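You operate a simulated robot arm through the tools that you are given. There is no shell and no other tool. Be economical: measure what you need, move in short steps, check, and stop when the job is done.

You run a simulated robot arm. Do the job below in one go: nothing can be reset, and whatever is moved stays where it is left.

JOB
The pump runs dry: stop it, move its tube end to bottle No. 62, fill the jug to 400 ml.
Fine: switch off at the line.
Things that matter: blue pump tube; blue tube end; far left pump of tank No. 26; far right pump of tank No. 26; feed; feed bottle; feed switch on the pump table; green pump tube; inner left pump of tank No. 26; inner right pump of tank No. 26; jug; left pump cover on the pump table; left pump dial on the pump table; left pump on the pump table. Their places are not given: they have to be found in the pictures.

The check looks at the end state, three seconds after you hand in, the way a careful person would. Anything else that was tipped, shoved, dropped, spilled or broken makes it a failure.

ROBOT AND FRAMES
A 6-joint arm with a four-finger gripper, fixed in place. Base frame: the origin is at the foot of the arm, x ahead of it, y to its left, z up; the work surface is at about z = 0.86. Lengths are in m, angles in degrees, forces in N, time in s.
Its first joint turns from -166.0 to 166.0 degrees. Payload 3.67 kg.
Tool frame: the origin (TCP) lies between the finger pads and is the grasp point; the fingertips stand 0.028 m ahead of it; z points along the fingers, y is the line along which they close. The gripper opens to 0.112 m. The gripper's body begins 0.073 m behind the TCP.
Orientation is that of the tool frame in the base frame, as a unit quaternion [x, y, z, w]. With the fingers straight down and closing along the base's y, the tool's x points along the base's -x, its y along +y and its z along -z.

CONTROLS
- The arm moves only by the tool send_rows. Its argument "series" is a list of rows, each an object of numbers (a shift or turn left out is 0, a gripper value left out holds the last): "jaw": the gripper command, from -1 (fully open) to 1 (shut), values between in proportion; "x", "y", "z": the shift along the tool's x, y, z in units of 50 mm (1.0 is 50 mm); "rx", "ry", "rz": the turn, a rotation vector about the tool's x, y, z in units of 4 degrees (1.0 is 4 degrees). In form: [{"jaw": .., "x": .., "y": .., "z": .., "rx": .., "ry": .., "rz": ..}, ...]. A call has 1 to 20 rows; each row shifts and turns the commanded pose from where the row before left it, along the tool's axes as they then stand. A call with a number of a shift or a turn outside -1 to 1 is refused whole. Each row takes 0.2 s and may step no farther than 0.05 m and 8.6 degrees from the row before; otherwise, or with a gripper value out of range, the whole call is refused. Where a pose cannot be reached the arm comes as near as it can. A force on the tool above 40 N (or 10 N above the force at the start of the call, whichever is more), or a blocked arm, ends the call early, and 0.2 s more pass. Each finger halts on what it meets, pressing with about 32 N; the grip force reading is that of the motor and also rises with nothing between the fingers. The clock runs only during rows and for 0.2 s after the last one: add rows that do not move to give the fingers time. The reply holds the time, the measured pose of the TCP, the force on the tool along the base axes, the opening and the grip force, in the units named above and with some noise, with the torque about the TCP (base axes, N m) and any sound that the robot's microphone picked up.
- Cameras (640 x 400 px; columns grow to the right, rows downward): "scene" is fixed at [0.0481, -0.5003, 1.6443]; the picture's right is [0.38, -0.93, 0.00], its down [-0.53, -0.22, -0.82] and it looks along [0.75, 0.31, -0.58] (base axes); focal length 319 px, centre (320, 200). "wrist" rides on the gripper at [0.06, -0.018, -0.104] in the tool frame; the picture's right is [0.29, 0.96, 0.00], its down [-0.80, 0.24, -0.55] and it looks along [-0.53, 0.16, 0.83] (tool axes); focal length 234 px, centre (320, 200).
- snapshot(camera): a new picture of that camera. No time passes.
- point_at(camera, pixels): there is no depth. For up to 12 entries [column, row, z] of the newest picture of that camera ("zoom" is the newest enlarged one), the place [x, y] in the base frame at which the ray of that pixel passes the height z, good to about 0.003 m. No time passes.
- inspect(camera, box): a new picture of the part [left, top, right, bottom] of that camera's present view, enlarged. No time passes.
- job_done(): hands the job in; it is judged then, once.

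Keep the steps short. Do not move on a guess: measure, check each grasp and each placing, and mend mistakes. In all there are 80 turns and 38 pictures (those below and enlarged ones count). Leave the gripper open and the arm clear of the work at the hand-in unless told otherwise, and finish with a single line.

The tools are called after ">>>" by a JSON object that holds its "name" and its "arguments". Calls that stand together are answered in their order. send_rows: Moves the arm, as the interface text tells. Its arguments: {"type":"object","properties":{"series":{"type":"array","items":{"type":"object","properties":{"jaw":{"type":"number"},"x":{"type":"number"},"y":{"type":"number"},"z":{"type":"number"},"rx":{"type":"number"},"ry":{"type":"number"},"rz":{"type":"number"}}}}},"required":["series"]} The other tools are called the same way: snapshot (camera) takes a picture; point_at (camera, pixels) gives the place at which the rays of pixels pass given heights; inspect (camera, box) takes an enlarged picture of a part of a camera's view; job_done () hands the job in.

At the start:

```text
t: 0.0
eef_pos: [0.5714, 0.1363, 1.4069]
tool_rot: [0.0, 1.0, 0.0, 0.001]
contact_force: [-1.1, 0.2, 0.5]
ft_torque: [0.01, -0.03, 0.02]
width: 0.112
grasp_force: 0.1
```

scene: 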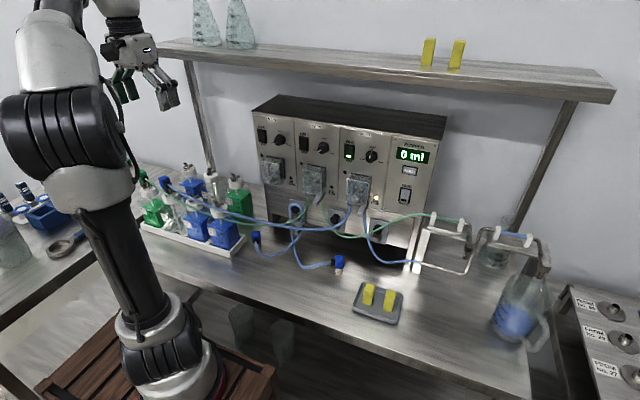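
wrist: 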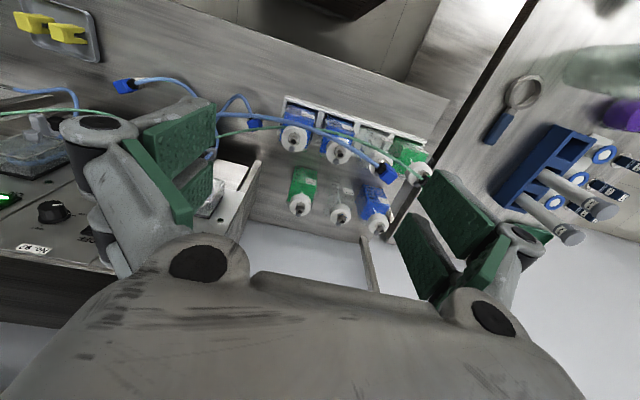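

I see a pump cabinet with several pumps, a rack of bottles, and a jug. First I enlarge the cabinet and the bottle rack.

>>> {"name": "inspect", "arguments": {"camera": "scene", "box": [240, 90, 460, 280]}}

>>> {"name": "inspect", "arguments": {"camera": "scene", "box": [130, 150, 290, 280]}}

>>> {"name": "inspect", "arguments": {"camera": "scene", "box": [400, 190, 640, 400]}}

>>> {"name": "inspect", "arguments": {"camera": "wrist", "box": [230, 70, 450, 250]}}

```text
2.11 times, centred on (350, 185) of scene
```

zoom: 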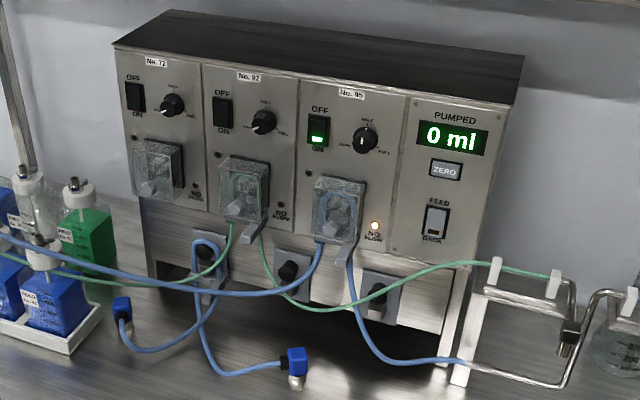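

```text
3.08 times, centred on (210, 215) of scene
```

zoom: 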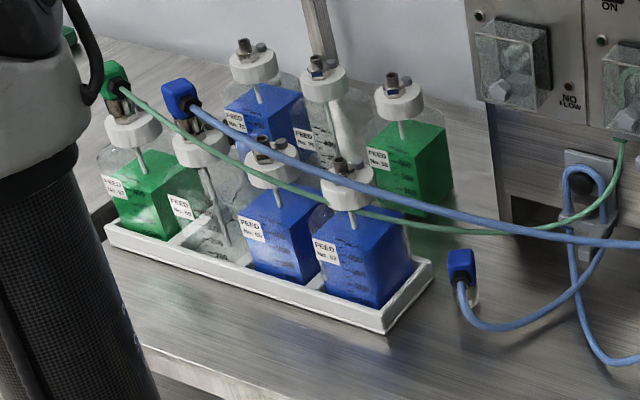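

```text
1.90 times, centred on (520, 295) of scene
```

zoom: 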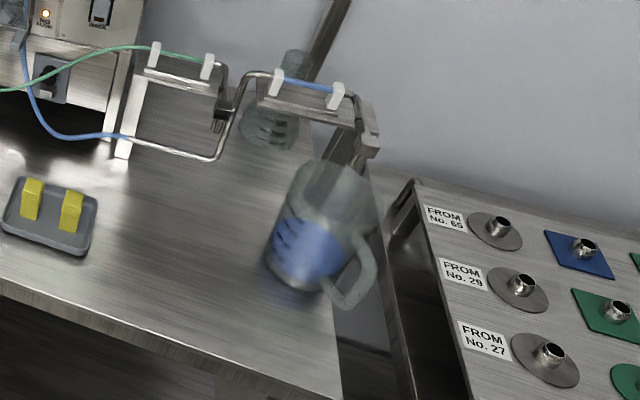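

```text
2.22 times, centred on (340, 160) of wrist
```

zoom: 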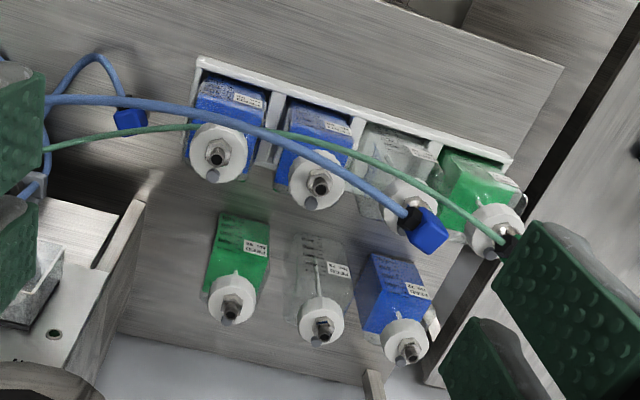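

Labels need reading; I enlarge the front bottles, the jug, and the pump panel more.

>>> {"name": "inspect", "arguments": {"camera": "scene", "box": [180, 200, 244, 240]}}

>>> {"name": "inspect", "arguments": {"camera": "scene", "box": [475, 255, 571, 355]}}

>>> {"name": "inspect", "arguments": {"camera": "scene", "box": [335, 115, 455, 215]}}

```text
10.00 times, centred on (212, 220) of scene
```

zoom: 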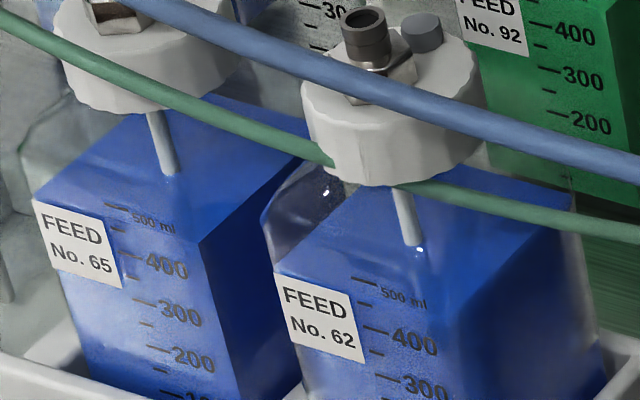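

```text
4.00 times, centred on (523, 305) of scene
```

zoom: 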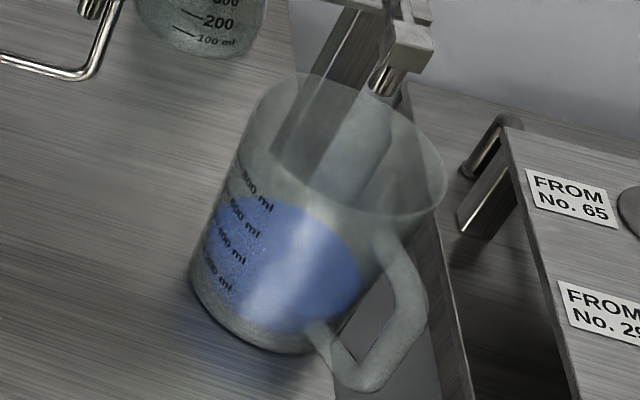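

```text
4.00 times, centred on (395, 165) of scene
```

zoom: 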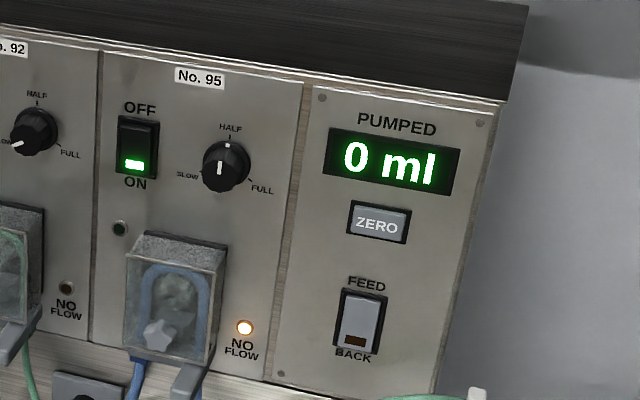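

Pump No. 95 (rightmost) is ON with NO FLOW lit. Bottle No. 62 is the front-right blue bottle. I measure base points now: cabinet foot, panel corners, bottle caps, jug, tube end.

>>> {"name": "point_at", "arguments": {"camera": "scene", "pixels": [[269, 221, 0.86], [416.5, 272, 0.86], [253, 113, 1.15], [253, 113, 1.25], [443, 140, 1.15], [443, 140, 1.25], [349, 152, 1.15], [349, 152, 1.1], [216.5, 207, 1.0], [174, 180, 1.0], [245, 250, 0.86], [515, 335, 0.86]]}}

>>> {"name": "point_at", "arguments": {"camera": "wrist", "pixels": [[304, 125, 1.0], [339, 152, 1.0], [385, 173, 1.0], [301, 205, 1.0], [283, 100, 0.87], [427, 140, 0.87], [125, 87, 0.88]]}}

```text
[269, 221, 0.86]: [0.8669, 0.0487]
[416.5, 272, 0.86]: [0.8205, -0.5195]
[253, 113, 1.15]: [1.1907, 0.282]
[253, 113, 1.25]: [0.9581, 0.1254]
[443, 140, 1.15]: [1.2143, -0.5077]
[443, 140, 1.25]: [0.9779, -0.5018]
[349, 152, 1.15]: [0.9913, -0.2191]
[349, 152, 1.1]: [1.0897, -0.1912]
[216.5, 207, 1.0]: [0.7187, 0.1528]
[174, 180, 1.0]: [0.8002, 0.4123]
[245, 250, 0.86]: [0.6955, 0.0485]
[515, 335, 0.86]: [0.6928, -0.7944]
```

```text
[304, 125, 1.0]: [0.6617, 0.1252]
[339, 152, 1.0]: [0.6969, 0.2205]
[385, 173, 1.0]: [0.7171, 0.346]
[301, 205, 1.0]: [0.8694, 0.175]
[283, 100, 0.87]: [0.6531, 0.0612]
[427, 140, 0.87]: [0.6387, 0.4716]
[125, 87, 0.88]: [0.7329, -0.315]
```

From the rays the panel is at about x 0.87, from y 0.06 to -0.50, and the No. 95 switch at about (0.87, -0.25, 1.21). I move sideways in front of it while tilting the tool forward by 48 degrees, with the jaw shut.

>>> {"name": "send_rows", "arguments": {"series": [{"jaw": 1, "y": -0.64, "ry": -1}, {"y": -0.64, "ry": -1}, {"y": -0.64, "ry": -1}, {"y": -0.64, "ry": -1}, {"y": -0.64, "ry": -1}, {"y": -0.64, "ry": -1}, {"y": -0.64, "ry": -1}, {"y": -0.64, "ry": -1}, {"y": -0.64, "ry": -1}, {"y": -0.64, "ry": -1}, {"y": -0.64, "ry": -1}, {"y": -0.64, "ry": -1}]}}

>>> {"name": "snapshot", "arguments": {"camera": "wrist"}}

```text
t: 2.6
eef_pos: [0.5707, -0.2483, 1.4085]
tool_rot: [0.0, 0.913, -0.001, 0.408]
contact_force: [-0.8, -0.1, -0.1]
ft_torque: [-0.02, 0.01, -0.01]
width: 0.0
grasp_force: 32.0
```

```text
28 pictures are left
```

wrist: 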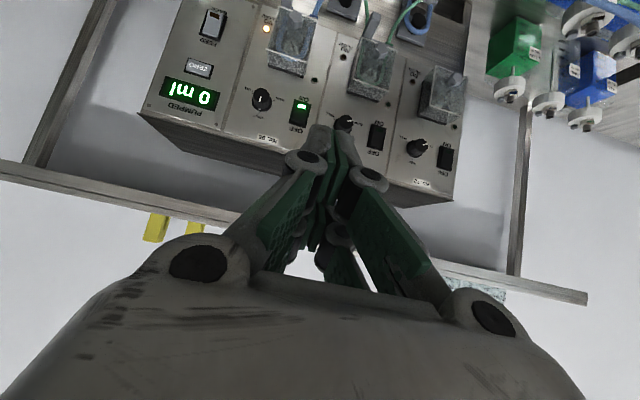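

Good view of the panel. I enlarge the two switches (the No. 95 switch near (299,112), the feed switch near (212,25)) and get their rays.

>>> {"name": "inspect", "arguments": {"camera": "wrist", "box": [150, 0, 342, 150]}}

>>> {"name": "point_at", "arguments": {"camera": "wrist", "pixels": [[301, 103, 1.15], [301, 103, 1.2], [297, 122, 1.15], [297, 122, 1.2], [212, 16, 1.1], [212, 16, 1.15], [210, 32, 1.1], [210, 32, 1.15]]}}

>>> {"name": "point_at", "arguments": {"camera": "scene", "pixels": [[349, 145, 1.2], [349, 145, 1.25], [349, 156, 1.2], [349, 156, 1.15], [405, 187, 1.1], [405, 187, 1.15], [404, 200, 1.1], [404, 200, 1.15]]}}

```text
2.67 times, centred on (246, 75) of wrist
```

zoom: 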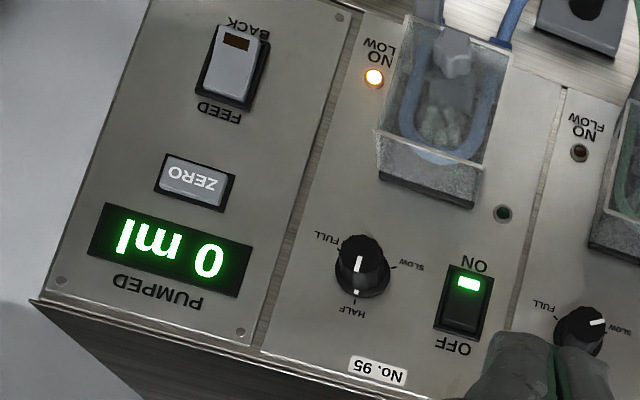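

```text
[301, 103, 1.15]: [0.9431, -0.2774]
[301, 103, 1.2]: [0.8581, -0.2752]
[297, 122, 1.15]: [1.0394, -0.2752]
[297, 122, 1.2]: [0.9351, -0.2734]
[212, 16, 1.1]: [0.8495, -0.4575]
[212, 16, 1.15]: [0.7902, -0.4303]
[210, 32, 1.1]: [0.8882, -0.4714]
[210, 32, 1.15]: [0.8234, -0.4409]
```

```text
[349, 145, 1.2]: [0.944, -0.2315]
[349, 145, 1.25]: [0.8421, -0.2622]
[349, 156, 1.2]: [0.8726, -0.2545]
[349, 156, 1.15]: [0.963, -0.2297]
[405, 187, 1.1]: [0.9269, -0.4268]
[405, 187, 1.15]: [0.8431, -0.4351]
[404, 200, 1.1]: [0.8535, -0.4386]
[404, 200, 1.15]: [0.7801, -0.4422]
```

I check the panel's plane with more matching points: NO FLOW lamps, top corners, dial, in both cameras.

>>> {"name": "point_at", "arguments": {"camera": "wrist", "pixels": [[140, 113, 1.25], [140, 113, 1.3], [266.3, 28.9, 1.1], [266.3, 28.9, 1.15], [343.5, 57.4, 1.1], [343.5, 57.4, 1.15], [437, 190, 1.25], [437, 190, 1.3], [301.5, 106.5, 1.2], [301.5, 106.5, 1.25], [212, 36, 1.1], [212, 36, 1.15]]}}

>>> {"name": "point_at", "arguments": {"camera": "scene", "pixels": [[443, 140, 1.25], [443, 140, 1.3], [376, 197, 1.1], [376, 197, 1.15], [331.5, 188.3, 1.1], [331.5, 188.3, 1.15], [253, 113, 1.25], [253, 113, 1.3], [348.2, 156, 1.2], [348.2, 156, 1.25], [405.5, 190, 1.1], [405.5, 190, 1.15]]}}

```text
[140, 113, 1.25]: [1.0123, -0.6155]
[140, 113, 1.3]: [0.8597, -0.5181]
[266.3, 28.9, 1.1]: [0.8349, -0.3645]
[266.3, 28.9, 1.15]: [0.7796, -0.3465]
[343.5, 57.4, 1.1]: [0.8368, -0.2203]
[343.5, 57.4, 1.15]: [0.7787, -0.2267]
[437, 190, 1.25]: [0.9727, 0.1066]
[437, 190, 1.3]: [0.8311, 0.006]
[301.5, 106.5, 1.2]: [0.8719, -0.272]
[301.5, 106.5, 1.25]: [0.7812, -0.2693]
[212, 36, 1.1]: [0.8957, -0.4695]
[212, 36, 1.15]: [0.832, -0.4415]
```

```text
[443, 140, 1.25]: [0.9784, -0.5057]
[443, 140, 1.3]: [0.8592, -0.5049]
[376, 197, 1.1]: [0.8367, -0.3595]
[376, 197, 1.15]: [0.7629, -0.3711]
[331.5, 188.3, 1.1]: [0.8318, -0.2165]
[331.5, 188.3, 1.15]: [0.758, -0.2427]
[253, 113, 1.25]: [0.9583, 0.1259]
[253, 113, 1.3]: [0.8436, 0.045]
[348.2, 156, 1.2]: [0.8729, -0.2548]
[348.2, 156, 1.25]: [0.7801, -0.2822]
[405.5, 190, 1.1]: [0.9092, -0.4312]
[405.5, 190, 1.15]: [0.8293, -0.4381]
```

Triangulation gives: panel x ≈ 0.837, OFF end of the No. 95 rocker at (0.83, -0.269, 1.252), FEED end of feed rocker at (0.829, -0.439, 1.151). I approach the OFF end, stopping about 3 cm short.

>>> {"name": "send_rows", "arguments": {"series": [{"z": 0.8, "x": -0.083, "y": -0.07}, {"z": 0.8, "x": -0.083, "y": -0.07}, {"z": 0.8, "x": -0.083, "y": -0.07}, {"z": 0.8, "x": -0.083, "y": -0.07}, {"z": 0.8, "x": -0.083, "y": -0.07}, {"z": 0.8, "x": -0.083, "y": -0.07}]}}

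>>> {"name": "inspect", "arguments": {"camera": "wrist", "box": [160, 0, 416, 160]}}

>>> {"name": "inspect", "arguments": {"camera": "scene", "box": [310, 110, 406, 170]}}

```text
t: 4.0
eef_pos: [0.766, -0.2698, 1.2687]
tool_rot: [-0.001, 0.913, -0.001, 0.408]
contact_force: [-1.2, 1.3, 1.3]
ft_torque: [-0.02, 0.02, -0.02]
width: 0.0
grasp_force: 32.2
```

```text
2.50 times, centred on (288, 80) of wrist
```

zoom: 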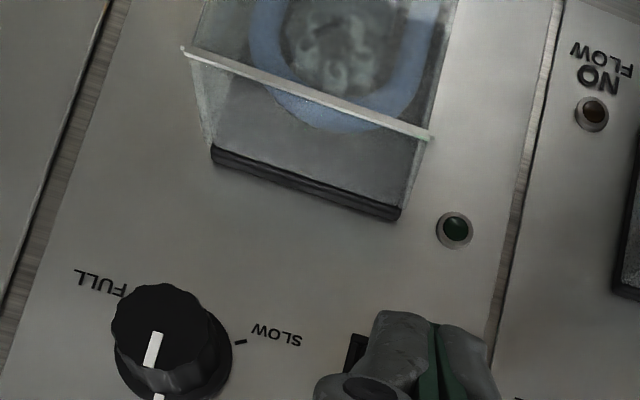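

```text
6.67 times, centred on (358, 140) of scene
```

zoom: 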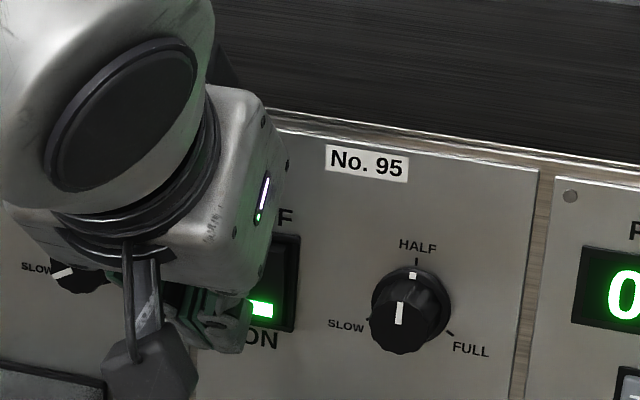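

The fingertips line up with the OFF end of the rocker. I advance along +x in small steps.

>>> {"name": "send_rows", "arguments": {"series": [{"x": -0.09, "z": 0.19, "y": -0.04}, {"x": -0.134, "z": 0.149}, {"x": -0.134, "z": 0.149}, {"x": -0.054, "z": 0.06}, {"x": -0.054, "z": 0.06}]}}

>>> {"name": "inspect", "arguments": {"camera": "scene", "box": [310, 110, 438, 210]}}

```text
t: 4.9
eef_pos: [0.792, -0.2693, 1.2637]
tool_rot: [-0.001, 0.915, 0.001, 0.404]
contact_force: [-27.1, 1.8, 7.0]
ft_torque: [0.01, -0.23, 0.05]
width: 0.0061
grasp_force: 36.2
stopped in row 4: the force on the tool passed its limit at 47 N (the readings are from after the stop); the commanded pose is now the measured one
```

```text
4.00 times, centred on (374, 160) of scene
```

zoom: 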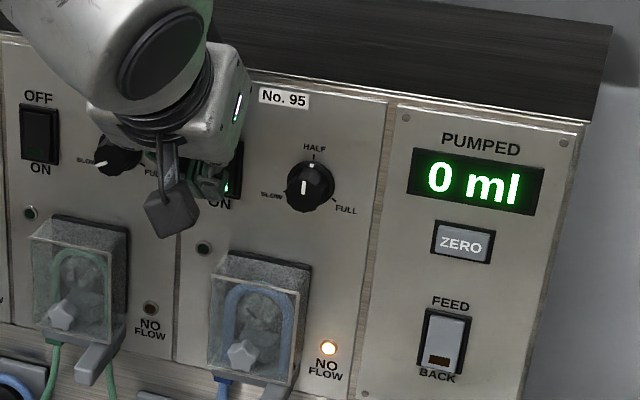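

Contact came but the pump stays on. I back off 5 cm and look closely at the rocker.

>>> {"name": "send_rows", "arguments": {"series": [{"jaw": 1, "z": -0.5, "x": 0.45}, {"z": -0.6, "x": 0.54}, {"z": -0.6, "x": 0.54}]}}

>>> {"name": "inspect", "arguments": {"camera": "scene", "box": [326, 130, 374, 170]}}

>>> {"name": "snapshot", "arguments": {"camera": "wrist"}}

```text
t: 5.7
eef_pos: [0.6795, -0.2726, 1.2618]
tool_rot: [-0.001, 0.915, 0.001, 0.403]
contact_force: [0.9, -0.8, 0.3]
ft_torque: [-0.02, 0.04, 0.0]
width: 0.0001
grasp_force: 35.3
```

```text
10.00 times, centred on (350, 150) of scene
```

zoom: 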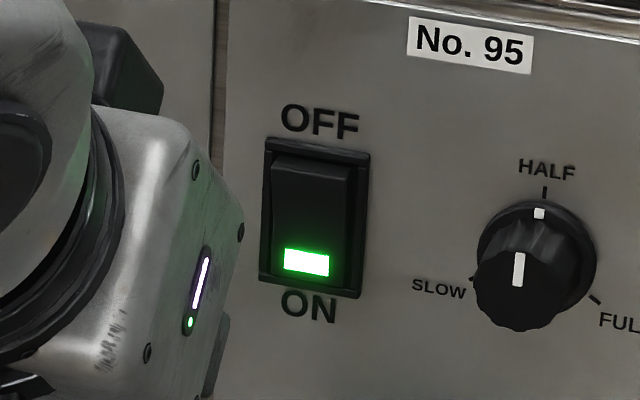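

```text
22 pictures are left
```

wrist: 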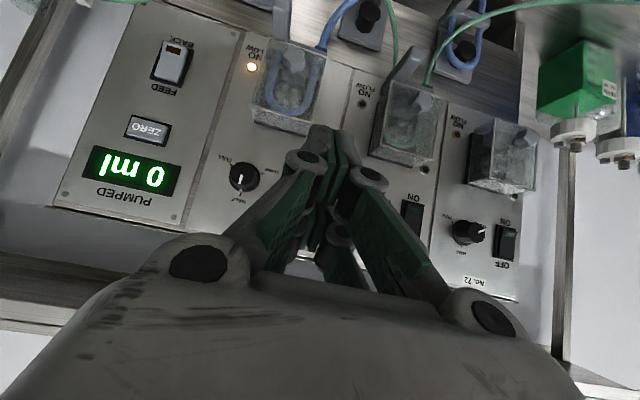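

The OFF end is raised; the closed pair of fingertips is as wide as the rocker, so it likely caught the bezel. I use one finger (jaw gap 30 mm, the -y finger) and creep slowly, a bit lower.

>>> {"name": "send_rows", "arguments": {"series": [{"jaw": 0.464, "z": 0.4, "x": -0.336, "y": 0.113}, {"z": 0.4, "x": -0.336, "y": 0.113}, {"z": 0.4, "x": -0.336, "y": 0.113}, {"z": 0.4, "x": -0.336, "y": 0.113}, {"z": 0.03, "x": -0.027}, {"z": 0.03, "x": -0.027}, {"z": 0.03, "x": -0.027}, {"z": 0.03, "x": -0.027}, {"z": 0.03, "x": -0.027}, {"z": 0.03, "x": -0.027}, {"z": 0.03, "x": -0.027}]}}

```text
t: 7.7
eef_pos: [0.7908, -0.248, 1.2597]
tool_rot: [-0.001, 0.915, 0.0, 0.404]
contact_force: [-27.3, -3.0, 7.8]
ft_torque: [-0.29, -0.18, -0.18]
width: 0.0339
grasp_force: 2.2
heard: click
stopped in row 9: the force on the tool passed its limit at 43 N (the readings are from after the stop); the commanded pose is now the measured one
```

A click was heard. I back off and look.

>>> {"name": "send_rows", "arguments": {"series": [{"z": -0.5, "x": 0.45}, {"z": -0.6, "x": 0.54}, {"z": -0.6, "x": 0.54}]}}

>>> {"name": "inspect", "arguments": {"camera": "scene", "box": [326, 120, 454, 210]}}

```text
t: 8.5
eef_pos: [0.6783, -0.2458, 1.2582]
tool_rot: [-0.001, 0.915, 0.001, 0.404]
contact_force: [0.0, -0.9, -0.1]
ft_torque: [-0.01, 0.03, 0.02]
width: 0.0301
grasp_force: 0.0
```

```text
4.44 times, centred on (390, 165) of scene
```

zoom: 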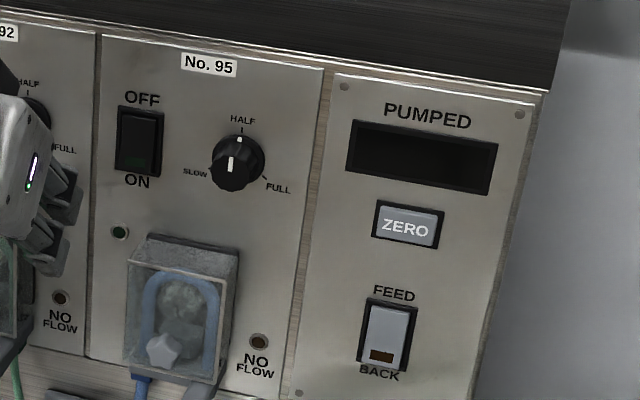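

Pump No. 95 is off. Now I swing to the bottles, bringing the tool back to pointing down, jaw open.

>>> {"name": "send_rows", "arguments": {"series": [{"jaw": 0.464, "z": -0.6, "ry": 0}, {"z": -0.3, "y": 0.6, "ry": 1}, {"z": -0.3, "y": 0.8, "ry": 1}, {"z": -0.3, "y": 0.8, "ry": 1}, {"z": -0.3, "y": 0.8, "ry": 1}, {"z": -0.3, "y": 0.8, "ry": 1}, {"z": -0.3, "y": 0.8, "ry": 1}, {"z": -0.3, "y": 0.8, "ry": 1}, {"z": -0.2, "y": 0.8, "ry": 1}, {"z": -0.1, "y": 0.8, "ry": 1}, {"y": 0.8, "ry": 1}, {"y": 0.8, "ry": 1}, {"y": 0.6, "ry": 0.9}]}}

>>> {"name": "snapshot", "arguments": {"camera": "wrist"}}

```text
t: 11.3
eef_pos: [0.5923, 0.2121, 1.3782]
tool_rot: [0.0, 1.0, 0.0, 0.0]
contact_force: [-0.8, -1.0, 0.9]
ft_torque: [0.08, -0.09, -0.02]
width: 0.0298
grasp_force: 0.1
```

```text
20 pictures are left
```

wrist: 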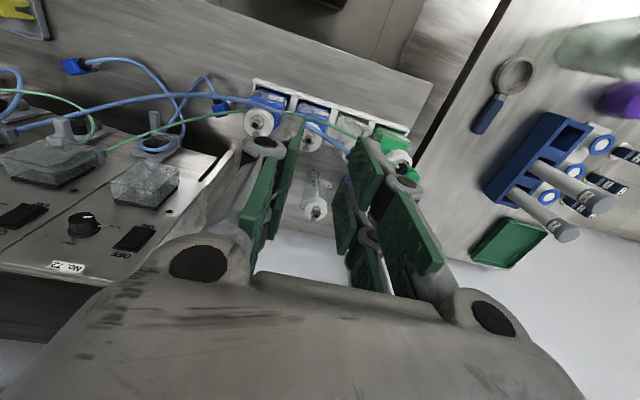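

The fingers hide the caps. I shift left/forward and turn the tool a quarter turn so the jaw closes along x (across the tube) and the camera looks along -y.

>>> {"name": "send_rows", "arguments": {"series": [{"y": 1, "x": -0.5}, {"y": 1, "x": -0.5}, {"y": 1, "x": -0.5, "rz": 1}, {"y": 1, "x": -0.5, "rz": 1}, {"rz": 1}, {"rz": 1}, {"rz": 1}, {"rz": 1}, {"rz": 1}, {"rz": 1}, {"rz": 1}, {"rz": 1}, {"rz": 1}, {"rz": 1}, {"rz": 1}, {"rz": 1}, {"rz": 1}, {"rz": 1}, {"rz": 1}, {"rz": 1}]}}

>>> {"name": "send_rows", "arguments": {"series": [{"jaw": 0.0, "rz": 1}, {"rz": 1}, {"rz": 1}, {"rz": 1}, {"rz": 0.5}, {}]}}

>>> {"name": "snapshot", "arguments": {"camera": "wrist"}}

```text
refused: row 1 steps farther than a row can; nothing moved
```

```text
t: 12.7
eef_pos: [0.5918, 0.2114, 1.3791]
tool_rot: [0.156, 0.988, 0.0, -0.001]
contact_force: [0.3, 0.5, -0.3]
ft_torque: [0.0, -0.02, 0.01]
width: 0.0564
grasp_force: 0.1
```

```text
19 pictures are left
```

wrist: 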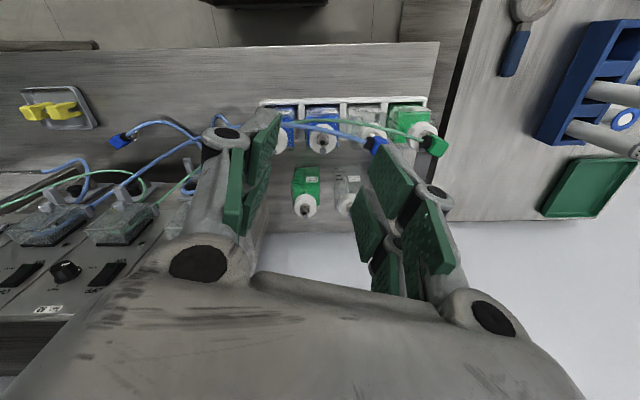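

The first call was refused (diagonal step too long); the second turned 18°. I finish the turn, then shift.

>>> {"name": "send_rows", "arguments": {"series": [{"rz": 1}, {"rz": 1}, {"rz": 1}, {"rz": 1}, {"rz": 1}, {"rz": 1}, {"rz": 1}, {"rz": 1}, {"rz": 1}, {"rz": 1}, {"rz": 1}, {"rz": 1}, {"rz": 1}, {"rz": 1}, {"rz": 1}, {"rz": 1}, {"rz": 1}, {"rz": 1}]}}

>>> {"name": "send_rows", "arguments": {"series": [{"x": 0.8, "y": 0.4}, {"x": 0.8, "y": 0.4}, {"x": 0.8, "y": 0.4}, {"x": 0.8, "y": 0.4}, {"x": 0.8, "y": 0.4}]}}

>>> {"name": "snapshot", "arguments": {"camera": "wrist"}}

```text
t: 16.5
eef_pos: [0.5917, 0.2123, 1.3788]
tool_rot: [0.707, 0.708, 0.0, 0.0]
contact_force: [0.1, -0.8, -0.5]
ft_torque: [-0.03, -0.03, -0.01]
width: 0.0559
grasp_force: 0.1
```

```text
t: 17.7
eef_pos: [0.6627, 0.3814, 1.3275]
tool_rot: [0.707, 0.707, 0.002, 0.0]
contact_force: [0.1, -0.5, 0.9]
ft_torque: [0.07, -0.07, 0.03]
width: 0.0558
grasp_force: 0.1
out of reach, approached as far as the arm can: row 3, 4, 5
```

```text
18 pictures are left
```

wrist: 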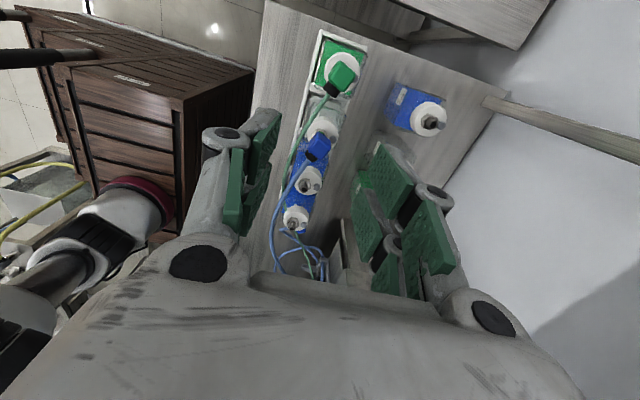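

I see the blue tube end at about (318,148) and the No. 62 port at (297,220). I enlarge and triangulate.

>>> {"name": "inspect", "arguments": {"camera": "wrist", "box": [270, 50, 366, 250]}}

>>> {"name": "inspect", "arguments": {"camera": "scene", "box": [148, 165, 228, 225]}}

```text
2.00 times, centred on (318, 150) of wrist
```

zoom: 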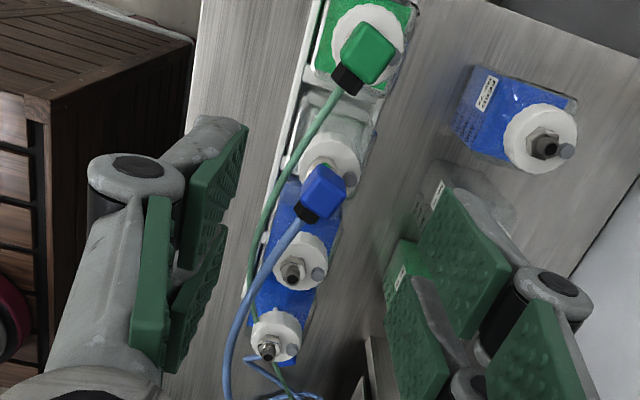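

```text
6.67 times, centred on (188, 195) of scene
```

zoom: 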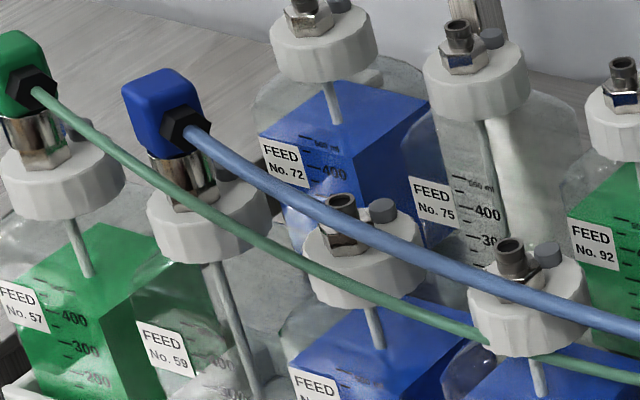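

Tube end sits in empty bottle No. 59. I triangulate block top and the stub tops of 62 and 65.

>>> {"name": "point_at", "arguments": {"camera": "wrist", "pixels": [[321.5, 142.5, 1.05], [321.5, 142.5, 1.1], [291.5, 223.5, 1.0], [291.5, 223.5, 1.05], [304.5, 185.5, 1.0], [304.5, 185.5, 1.05]]}}

>>> {"name": "point_at", "arguments": {"camera": "scene", "pixels": [[164.3, 177.8, 1.05], [164.3, 177.8, 1.1], [216.8, 201.4, 1.0], [216.8, 201.4, 1.05], [191.3, 195.3, 1.0], [191.3, 195.3, 1.05]]}}

```text
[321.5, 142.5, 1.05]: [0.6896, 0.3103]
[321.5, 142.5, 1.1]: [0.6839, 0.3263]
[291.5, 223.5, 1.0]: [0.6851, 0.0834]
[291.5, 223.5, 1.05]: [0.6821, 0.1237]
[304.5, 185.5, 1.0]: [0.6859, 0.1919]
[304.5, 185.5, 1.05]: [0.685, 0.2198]
```

```text
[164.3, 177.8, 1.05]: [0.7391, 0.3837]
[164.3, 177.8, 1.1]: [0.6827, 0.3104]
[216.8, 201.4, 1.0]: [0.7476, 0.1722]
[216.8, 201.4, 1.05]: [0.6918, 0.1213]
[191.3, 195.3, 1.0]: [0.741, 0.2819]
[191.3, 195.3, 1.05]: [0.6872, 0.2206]
```

Stub No. 62 ≈ (0.686, 0.121, 1.052); block on No. 59 ≈ (0.687, 0.321), top 1.093. The green tube runs close on the -x side; I locate it so the finger does not hit it.

>>> {"name": "point_at", "arguments": {"camera": "wrist", "pixels": [[322.5, 110, 1.09], [314, 125, 1.09], [303, 142.5, 1.09], [295, 157.5, 1.09], [314, 125, 1.05], [303, 142.5, 1.05], [295, 157.5, 1.05]]}}

>>> {"name": "point_at", "arguments": {"camera": "scene", "pixels": [[151, 184, 1.09], [162.5, 192, 1.09], [170, 197.3, 1.09], [178, 202, 1.09], [151, 184, 1.05], [162.5, 192, 1.05], [170, 197.3, 1.05], [178, 202, 1.05]]}}

```text
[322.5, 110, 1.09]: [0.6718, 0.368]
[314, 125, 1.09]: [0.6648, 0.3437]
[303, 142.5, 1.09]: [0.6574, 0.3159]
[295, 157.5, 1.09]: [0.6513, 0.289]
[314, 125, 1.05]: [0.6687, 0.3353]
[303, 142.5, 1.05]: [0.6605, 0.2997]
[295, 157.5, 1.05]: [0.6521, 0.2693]
```

```text
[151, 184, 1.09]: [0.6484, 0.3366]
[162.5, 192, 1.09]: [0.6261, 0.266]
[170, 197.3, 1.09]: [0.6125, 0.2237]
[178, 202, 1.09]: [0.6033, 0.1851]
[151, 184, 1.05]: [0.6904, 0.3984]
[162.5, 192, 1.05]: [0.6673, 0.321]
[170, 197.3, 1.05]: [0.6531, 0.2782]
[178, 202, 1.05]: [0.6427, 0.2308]
```

The green tube passes at (0.666, 0.321, 1.05), so I will grip the block high (fingertips at ~1.066). I move above the block first and check alignment.

>>> {"name": "send_rows", "arguments": {"series": [{"z": 0.88, "y": 0.12, "x": -0.3}, {"z": 0.88, "y": 0.12, "x": -0.3}, {"z": 0.88, "y": 0.12, "x": -0.3}, {"z": 0.88, "y": 0.12, "x": -0.3}]}}

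>>> {"name": "inspect", "arguments": {"camera": "wrist", "box": [200, 40, 456, 200]}}

```text
t: 18.7
eef_pos: [0.6882, 0.3232, 1.1516]
tool_rot: [0.707, 0.707, 0.001, 0.001]
contact_force: [-0.4, 0.5, 0.0]
ft_torque: [-0.03, -0.02, 0.0]
width: 0.056
grasp_force: 0.0
```

```text
2.50 times, centred on (328, 120) of wrist
```

zoom: 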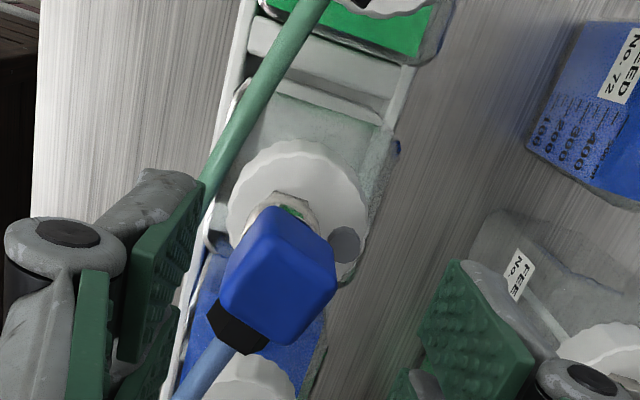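

I measure the block's top corners to get its centre and yaw.

>>> {"name": "point_at", "arguments": {"camera": "zoom", "pixels": [[272, 207, 1.093], [335, 243, 1.093], [325, 290, 1.093], [288, 342, 1.093], [220, 300, 1.093], [245, 245, 1.093]]}}

```text
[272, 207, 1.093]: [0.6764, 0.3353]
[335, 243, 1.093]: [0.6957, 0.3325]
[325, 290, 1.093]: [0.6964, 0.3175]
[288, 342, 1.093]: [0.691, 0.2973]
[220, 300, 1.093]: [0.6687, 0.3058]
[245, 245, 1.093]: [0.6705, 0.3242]
```

Block centre ≈ (0.684, 0.320), yawed about 10°. I turn 10°, descend to z 1.094, then close.

>>> {"name": "send_rows", "arguments": {"series": [{"rz": 0.83}, {"rz": 0.83}, {"rz": 0.83, "x": -0.08, "y": -0.07}, {"z": 0.4}, {"z": 0.4}, {"z": 0.35}]}}

>>> {"name": "inspect", "arguments": {"camera": "wrist", "box": [200, 80, 456, 240]}}

```text
t: 20.1
eef_pos: [0.684, 0.3183, 1.0945]
tool_rot: [0.766, 0.643, 0.0, 0.001]
contact_force: [-0.6, 0.7, -0.5]
ft_torque: [-0.02, -0.03, -0.03]
width: 0.0561
grasp_force: 0.1
```

```text
2.50 times, centred on (328, 160) of wrist
```

zoom: 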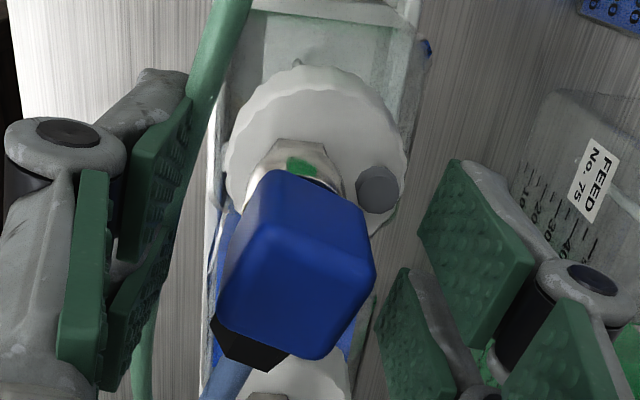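

The block is between the fingers, green tube below them. I close.

>>> {"name": "send_rows", "arguments": {"series": [{"jaw": 0.3}, {"jaw": 0.45}, {"jaw": 0.6}, {"jaw": 1}, {}, {}]}}

>>> {"name": "inspect", "arguments": {"camera": "wrist", "box": [200, 80, 456, 240]}}

```text
t: 21.5
eef_pos: [0.6843, 0.319, 1.0947]
tool_rot: [0.766, 0.643, 0.0, 0.0]
contact_force: [1.6, 0.9, 3.6]
ft_torque: [0.16, -0.12, -1.1]
width: 0.0289
grasp_force: 32.1
```

```text
2.50 times, centred on (328, 160) of wrist
```

zoom: 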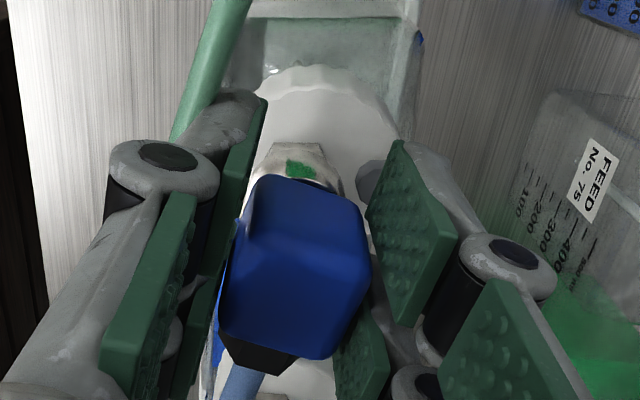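

Gripped at 28.9 mm, with a twist of -1.1 N m, so the block is turned a bit further; I follow by 4° and pull up slowly.

>>> {"name": "send_rows", "arguments": {"series": [{"rz": 0.5}, {"rz": 0.5}, {}]}}

>>> {"name": "send_rows", "arguments": {"series": [{"z": -0.06}, {"z": -0.06}, {"z": -0.1}, {"z": -0.1}, {"z": -0.1}, {"z": -0.2}, {"z": -0.2}, {"z": -0.2}, {"z": -0.2}, {"z": -0.2}, {"z": -0.2}]}}

>>> {"name": "snapshot", "arguments": {"camera": "scene"}}

```text
t: 22.3
eef_pos: [0.6839, 0.3184, 1.0943]
tool_rot: [0.787, 0.616, -0.001, 0.0]
contact_force: [1.2, -0.3, -3.6]
ft_torque: [0.03, -0.04, -0.01]
width: 0.0273
grasp_force: 31.8
```

```text
t: 24.7
eef_pos: [0.6855, 0.3167, 1.1771]
tool_rot: [0.788, 0.616, 0.0, 0.0]
contact_force: [-0.2, -0.6, -0.1]
ft_torque: [-0.01, 0.01, -0.02]
width: 0.0272
grasp_force: 31.5
```

```text
12 pictures are left
```

scene: 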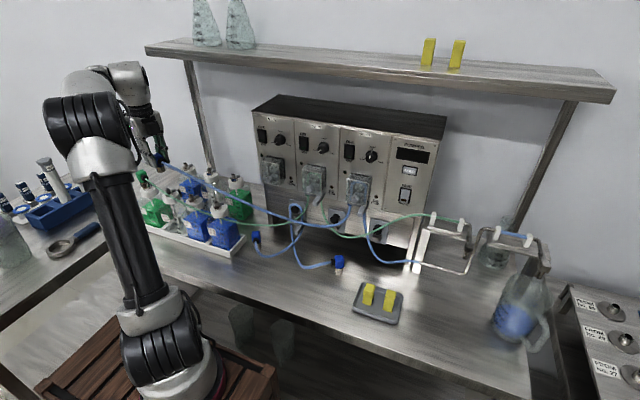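

The tube end is free and held straight, no strain. Seated pose on No. 59 was (0.684, 0.3185, 1.094); for No. 62 the target is (0.686, 0.121). I carry it over.

>>> {"name": "send_rows", "arguments": {"series": [{"x": -0.76, "y": 0.191}, {"x": -0.76, "y": 0.191}, {"x": -0.76, "y": 0.191}, {"x": -0.76, "y": 0.191}, {"x": -0.76, "y": 0.191}, {"z": 0.4}]}}

>>> {"name": "inspect", "arguments": {"camera": "scene", "box": [180, 150, 260, 220]}}

```text
t: 26.1
eef_pos: [0.6842, 0.121, 1.1556]
tool_rot: [0.787, 0.616, 0.0, -0.001]
contact_force: [0.5, 0.0, -1.0]
ft_torque: [-0.01, -0.03, 0.04]
width: 0.0274
grasp_force: 31.6
```

```text
5.71 times, centred on (220, 185) of scene
```

zoom: 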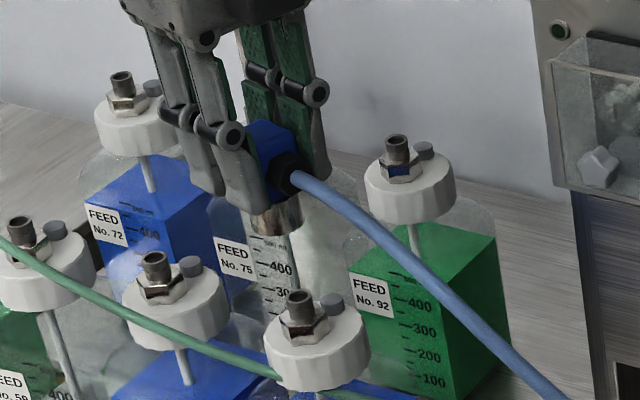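

The sleeve hangs just above the No. 62 stub. I calibrate against the known No. 59 stub, now free at zoom (20,224), compared with 65 (154,256) and 62 (299,296).

>>> {"name": "point_at", "arguments": {"camera": "zoom", "pixels": [[20, 222, 1.052], [154, 257, 1.052], [299, 296, 1.052]]}}

```text
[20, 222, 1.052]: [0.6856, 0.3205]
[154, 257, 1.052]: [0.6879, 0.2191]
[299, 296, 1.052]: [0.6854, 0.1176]
```

Estimates for No. 62: x 0.684, y 0.116–0.121; I take 0.118, lower to just over the stub, and look with the wrist camera.

>>> {"name": "send_rows", "arguments": {"series": [{"x": -0.058, "y": 0.015}, {"z": 0.3}, {"z": 0.25}]}}

>>> {"name": "inspect", "arguments": {"camera": "wrist", "box": [200, 80, 456, 240]}}

```text
t: 26.9
eef_pos: [0.6862, 0.1202, 1.1291]
tool_rot: [0.787, 0.617, 0.0, 0.0]
contact_force: [0.4, -0.9, -1.4]
ft_torque: [0.02, 0.02, -0.01]
width: 0.0276
grasp_force: 32.3
```

```text
2.50 times, centred on (328, 160) of wrist
```

zoom: 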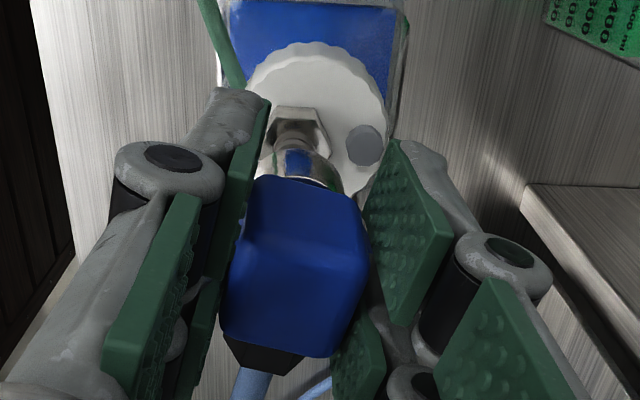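

The stub shows at zoom (297,138) behind the sleeve. I measure it.

>>> {"name": "point_at", "arguments": {"camera": "zoom", "pixels": [[296, 145, 1.052], [294, 128, 1.038], [244, 100, 1.03], [391, 110, 1.03], [307, 43, 1.03], [316, 185, 1.06], [303, 265, 1.125]]}}

```text
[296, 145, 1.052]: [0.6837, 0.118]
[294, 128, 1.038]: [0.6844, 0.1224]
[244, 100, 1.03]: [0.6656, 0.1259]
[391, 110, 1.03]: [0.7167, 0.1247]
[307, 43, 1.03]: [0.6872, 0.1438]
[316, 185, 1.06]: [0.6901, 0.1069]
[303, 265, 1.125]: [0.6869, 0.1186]
```

Stub ≈ (0.684, 0.119), agreeing with where I am. I lower slowly, 2–3 mm per step, to the seated height 1.094.

>>> {"name": "send_rows", "arguments": {"series": [{"z": 0.1}, {"z": 0.1}, {"z": 0.06}, {"z": 0.06}, {"z": 0.06}, {"z": 0.06}, {"z": 0.06}, {"z": 0.06}, {"z": 0.06}, {}]}}

```text
t: 29.1
eef_pos: [0.686, 0.1189, 1.0978]
tool_rot: [0.787, 0.616, 0.0, 0.0]
contact_force: [0.5, -0.4, 0.0]
ft_torque: [0.04, 0.05, -0.01]
width: 0.0275
grasp_force: 31.9
```

No resistance down to 1.098, so the sleeve is over the stub. I lower on until it seats.

>>> {"name": "send_rows", "arguments": {"series": [{"z": 0.04}, {"z": 0.04}, {"z": 0.03}, {"z": 0.03}, {}]}}

>>> {"name": "inspect", "arguments": {"camera": "wrist", "box": [200, 80, 456, 240]}}

```text
t: 30.3
eef_pos: [0.6857, 0.1195, 1.0935]
tool_rot: [0.787, 0.617, 0.001, 0.0]
contact_force: [0.5, 0.1, 22.4]
ft_torque: [-0.06, -0.02, 0.01]
width: 0.0277
grasp_force: 32.1
```

```text
2.50 times, centred on (328, 160) of wrist
```

zoom: 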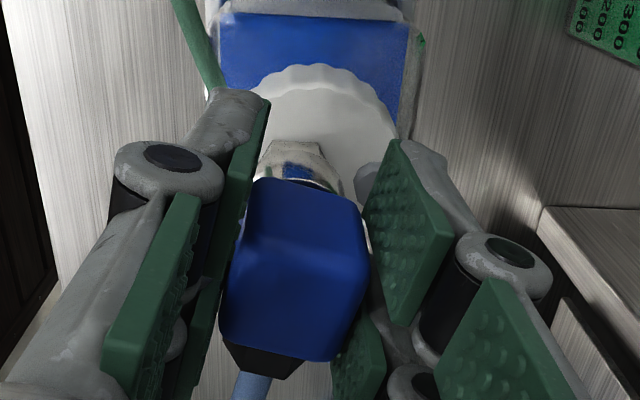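

It is seated at 1.0935 with 22 N reaction, looking just like it did on No. 59. I release gently and rise straight up.

>>> {"name": "send_rows", "arguments": {"series": [{"z": -0.03}, {"jaw": 0.4}, {"jaw": 0.2}, {"jaw": 0.2}, {"z": -0.3}, {"z": -0.6}, {"z": -0.9}, {"z": -0.9}, {"z": -0.9}]}}

>>> {"name": "inspect", "arguments": {"camera": "scene", "box": [150, 160, 278, 240]}}

```text
t: 32.3
eef_pos: [0.6852, 0.1177, 1.2735]
tool_rot: [0.787, 0.617, -0.002, 0.0]
contact_force: [-0.2, 0.2, -0.3]
ft_torque: [0.0, 0.04, 0.0]
width: 0.0447
grasp_force: 0.1
```

```text
5.00 times, centred on (214, 200) of scene
```

zoom: 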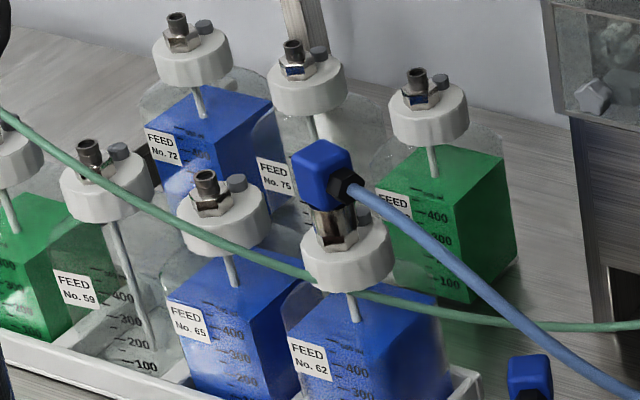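

The tube end sits on No. 62. Before starting, I check what the jug already holds.

>>> {"name": "inspect", "arguments": {"camera": "scene", "box": [488, 270, 560, 350]}}

```text
5.00 times, centred on (524, 310) of scene
```

zoom: 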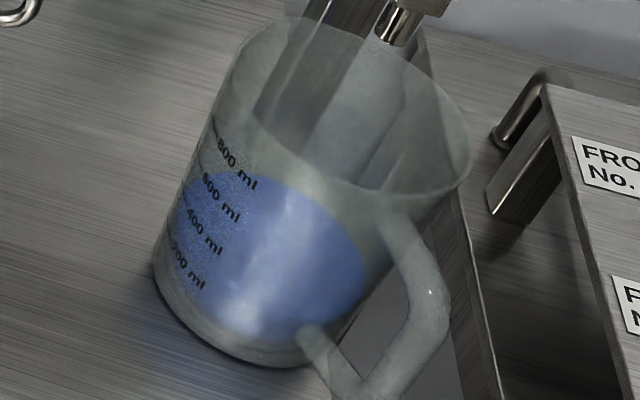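

The jug already holds a shallow blue layer, so I will judge by its own scale, not the counter alone. Now I turn the wrist back (104°) to face the panel.

>>> {"name": "send_rows", "arguments": {"series": [{"jaw": 0.464, "rz": -1}, {"rz": -1}, {"rz": -1}, {"rz": -1}, {"rz": -1}, {"rz": -1}, {"rz": -1}, {"rz": -1}, {"rz": -1}, {"rz": -1}, {"rz": -1}, {"rz": -1}, {"rz": -1}, {"rz": -1}, {"rz": -1}, {"rz": -1}, {"rz": -1}, {"rz": -1}, {"rz": -1}, {"rz": -1}]}}

>>> {"name": "send_rows", "arguments": {"series": [{"rz": -1}, {"rz": -1}, {"rz": -1}, {"rz": -1}, {"rz": -1}, {"rz": -1}, {"ry": -1, "y": -0.6}, {"ry": -1, "y": -0.6}, {"ry": -1, "y": -0.6}, {"ry": -1, "y": -0.6}, {"ry": -1, "y": -0.6}, {"ry": -1, "y": -0.6}, {"ry": -1, "y": -0.6}, {"ry": -1, "y": -0.6}, {"ry": -1, "y": -0.6}, {"ry": -1, "y": -0.6}, {"ry": -1, "y": -0.6}, {"ry": -1, "y": -0.6}]}}

```text
t: 36.5
eef_pos: [0.6859, 0.1184, 1.2724]
tool_rot: [0.205, 0.979, 0.0, 0.0]
contact_force: [0.0, 0.2, 0.9]
ft_torque: [0.01, -0.01, 0.0]
width: 0.0301
grasp_force: 0.1
```

```text
t: 40.3
eef_pos: [0.6873, -0.241, 1.2715]
tool_rot: [-0.001, 0.913, 0.0, 0.407]
contact_force: [-0.3, -0.3, -0.2]
ft_torque: [0.01, 0.0, -0.02]
width: 0.0301
grasp_force: 0.2
```

I'm before the panel again. I check the feed switch position (near wrist pixel (172,60)) enlarged.

>>> {"name": "inspect", "arguments": {"camera": "wrist", "box": [120, 20, 248, 100]}}

```text
5.00 times, centred on (184, 60) of wrist
```

zoom: 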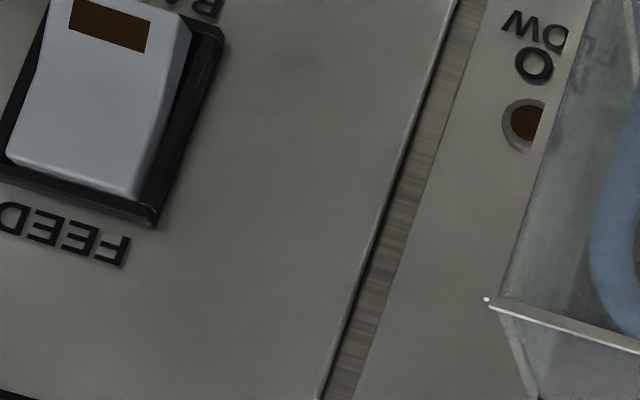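

The BACK end stands raised, so FEED is pressed: correct. Now I press the ON (lower) end of No. 95 with the -y finger.

>>> {"name": "send_rows", "arguments": {"series": [{"z": 0.48, "x": -0.195, "y": -0.04}, {"z": 0.48, "x": -0.195, "y": -0.04}, {"z": 0.48, "x": -0.195, "y": -0.04}, {"z": 0.48, "x": -0.195, "y": -0.04}, {"z": 0.03, "x": -0.027}, {"z": 0.03, "x": -0.027}, {"z": 0.03, "x": -0.027}, {"z": 0.03, "x": -0.027}, {"z": 0.03, "x": -0.027}, {"z": 0.03, "x": -0.027}, {"z": 0.03, "x": -0.027}]}}

```text
t: 41.7
eef_pos: [0.7847, -0.2484, 1.2342]
tool_rot: [0.0, 0.915, 0.001, 0.404]
contact_force: [-22.7, 0.4, 4.7]
ft_torque: [-0.29, -0.2, -0.45]
width: 0.03
grasp_force: 0.1
heard: click
stopped in row 7: the force on the tool passed its limit at 44 N (the readings are from after the stop); the commanded pose is now the measured one
```

Click. I back off 2 cm, rise to the OFF height, and read counter and jug.

>>> {"name": "send_rows", "arguments": {"series": [{"z": -0.297, "x": 0.268}, {"z": -0.334, "x": -0.37}]}}

>>> {"name": "inspect", "arguments": {"camera": "scene", "box": [330, 130, 560, 350]}}

```text
t: 42.3
eef_pos: [0.7671, -0.2491, 1.26]
tool_rot: [-0.002, 0.915, 0.002, 0.404]
contact_force: [0.5, 0.4, 0.4]
ft_torque: [0.02, 0.0, 0.05]
width: 0.0301
grasp_force: 0.1
```

```text
1.82 times, centred on (445, 240) of scene
```

zoom: 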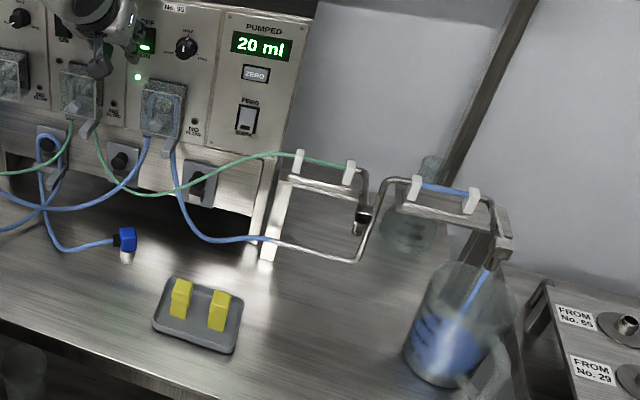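

Flow works: 20 ml in about 0.8 s, pouring into the jug. As the jug's starting content is uncertain, I switch off now and measure.

>>> {"name": "send_rows", "arguments": {"series": [{"z": 0.208, "x": -0.187}, {"z": 0.03, "x": -0.027}, {"z": 0.03, "x": -0.027}, {"z": 0.03, "x": -0.027}, {"z": 0.03, "x": -0.027}, {"z": 0.03, "x": -0.027}, {"z": 0.03, "x": -0.027}, {"z": 0.03, "x": -0.027}]}}

```text
t: 44.1
eef_pos: [0.7905, -0.2492, 1.2617]
tool_rot: [-0.001, 0.915, 0.001, 0.403]
contact_force: [-36.5, -4.8, 5.9]
ft_torque: [-0.36, -0.04, -0.32]
width: 0.0329
grasp_force: 1.7
heard: click
```

Click: off after roughly 60 ml. Now I back away and swing to a side view of the jug.

>>> {"name": "send_rows", "arguments": {"series": [{"z": -0.627, "x": 0.575}, {"z": -0.627, "x": 0.575}, {"z": -0.627, "x": 0.575}, {"z": -0.627, "x": 0.575}, {"rx": 0.93, "rz": 0.836}, {"rx": 0.93, "rz": 0.836}, {"rx": 0.93, "rz": 0.836}, {"rx": 0.93, "rz": 0.836}, {"rx": 0.93, "rz": 0.836}, {"rx": 0.93, "rz": 0.836}, {"rx": 0.93, "rz": 0.836}, {"rx": 0.93, "rz": 0.836}, {"rx": 0.93, "rz": 0.836}]}}

>>> {"name": "send_rows", "arguments": {"series": [{"y": -0.54, "z": 0.785, "x": 0.067}, {"y": -0.54, "z": 0.785, "x": 0.067}, {"y": -0.54, "z": 0.785, "x": 0.067}, {"y": -0.54, "z": 0.785, "x": 0.067}, {"y": -0.54, "z": 0.785, "x": 0.067}, {"y": -0.54, "z": 0.785, "x": 0.067}, {"y": -0.54, "z": 0.785, "x": 0.067}]}}

```text
t: 46.9
eef_pos: [0.6246, -0.2486, 1.2607]
tool_rot: [0.349, 0.846, -0.156, 0.372]
contact_force: [0.1, -0.4, -0.2]
ft_torque: [0.05, 0.01, 0.03]
width: 0.0301
grasp_force: 0.0
```

```text
t: 48.5
eef_pos: [0.6206, -0.4062, 1.1402]
tool_rot: [0.348, 0.845, -0.159, 0.373]
contact_force: [-0.6, -0.7, -0.6]
ft_torque: [0.0, 0.02, 0.03]
width: 0.0299
grasp_force: 0.0
out of reach, approached as far as the arm can: row 5, 6, 7
```

The arm cannot reach lower there, but from here the jug should be in view at the left at about 25° downward. I enlarge that part.

>>> {"name": "inspect", "arguments": {"camera": "wrist", "box": [60, 30, 260, 180]}}

```text
2.67 times, centred on (160, 105) of wrist
```

zoom: 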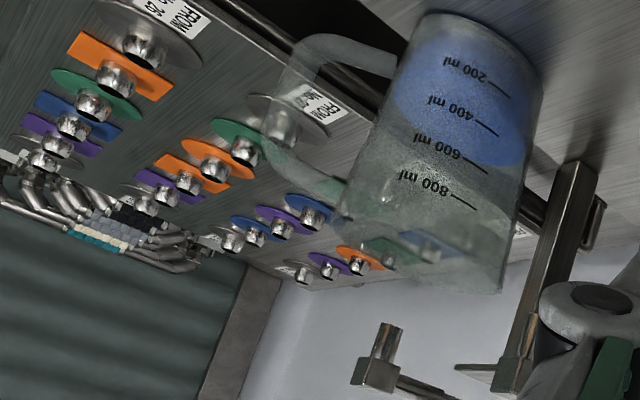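

The jug's scale is readable: 200 tick at (495,87), 400 at (487,128), 600 at (475,165). The blue edge I see last is the far rim of the liquid surface, so I compute the level from rays.

>>> {"name": "point_at", "arguments": {"camera": "zoom", "pixels": [[475, 12, 0.86], [545, 62, 0.86], [408, 48, 0.86], [529, 140, 0.9], [529, 140, 0.93], [505, 166, 0.9], [505, 166, 0.93], [460, 157, 0.9], [460, 157, 0.93], [393, 95, 0.9], [393, 95, 0.93]]}}

>>> {"name": "point_at", "arguments": {"camera": "zoom", "pixels": [[480, 84, 0.88], [480, 84, 0.91], [475, 122, 0.9], [475, 122, 0.93], [463, 160, 0.92], [463, 160, 0.95], [452, 194, 0.94], [452, 194, 0.97], [340, 212, 1.02], [503, 290, 1.02], [432, 248, 1.02]]}}

```text
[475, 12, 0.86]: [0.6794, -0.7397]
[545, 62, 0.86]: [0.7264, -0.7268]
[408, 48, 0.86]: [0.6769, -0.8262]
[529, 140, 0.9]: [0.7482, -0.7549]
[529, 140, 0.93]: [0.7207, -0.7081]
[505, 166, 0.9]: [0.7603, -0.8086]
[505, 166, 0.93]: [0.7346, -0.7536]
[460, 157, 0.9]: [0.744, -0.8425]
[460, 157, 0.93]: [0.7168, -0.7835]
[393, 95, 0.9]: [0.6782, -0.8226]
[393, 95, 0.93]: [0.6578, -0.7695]
```

```text
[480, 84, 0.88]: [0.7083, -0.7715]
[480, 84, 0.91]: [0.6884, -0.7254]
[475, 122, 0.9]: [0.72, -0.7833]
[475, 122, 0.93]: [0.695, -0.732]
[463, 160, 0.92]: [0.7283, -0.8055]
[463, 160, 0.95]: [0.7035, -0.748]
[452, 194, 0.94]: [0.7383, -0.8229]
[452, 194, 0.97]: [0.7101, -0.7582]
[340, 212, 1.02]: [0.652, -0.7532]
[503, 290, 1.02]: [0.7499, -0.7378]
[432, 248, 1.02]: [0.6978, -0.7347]
```

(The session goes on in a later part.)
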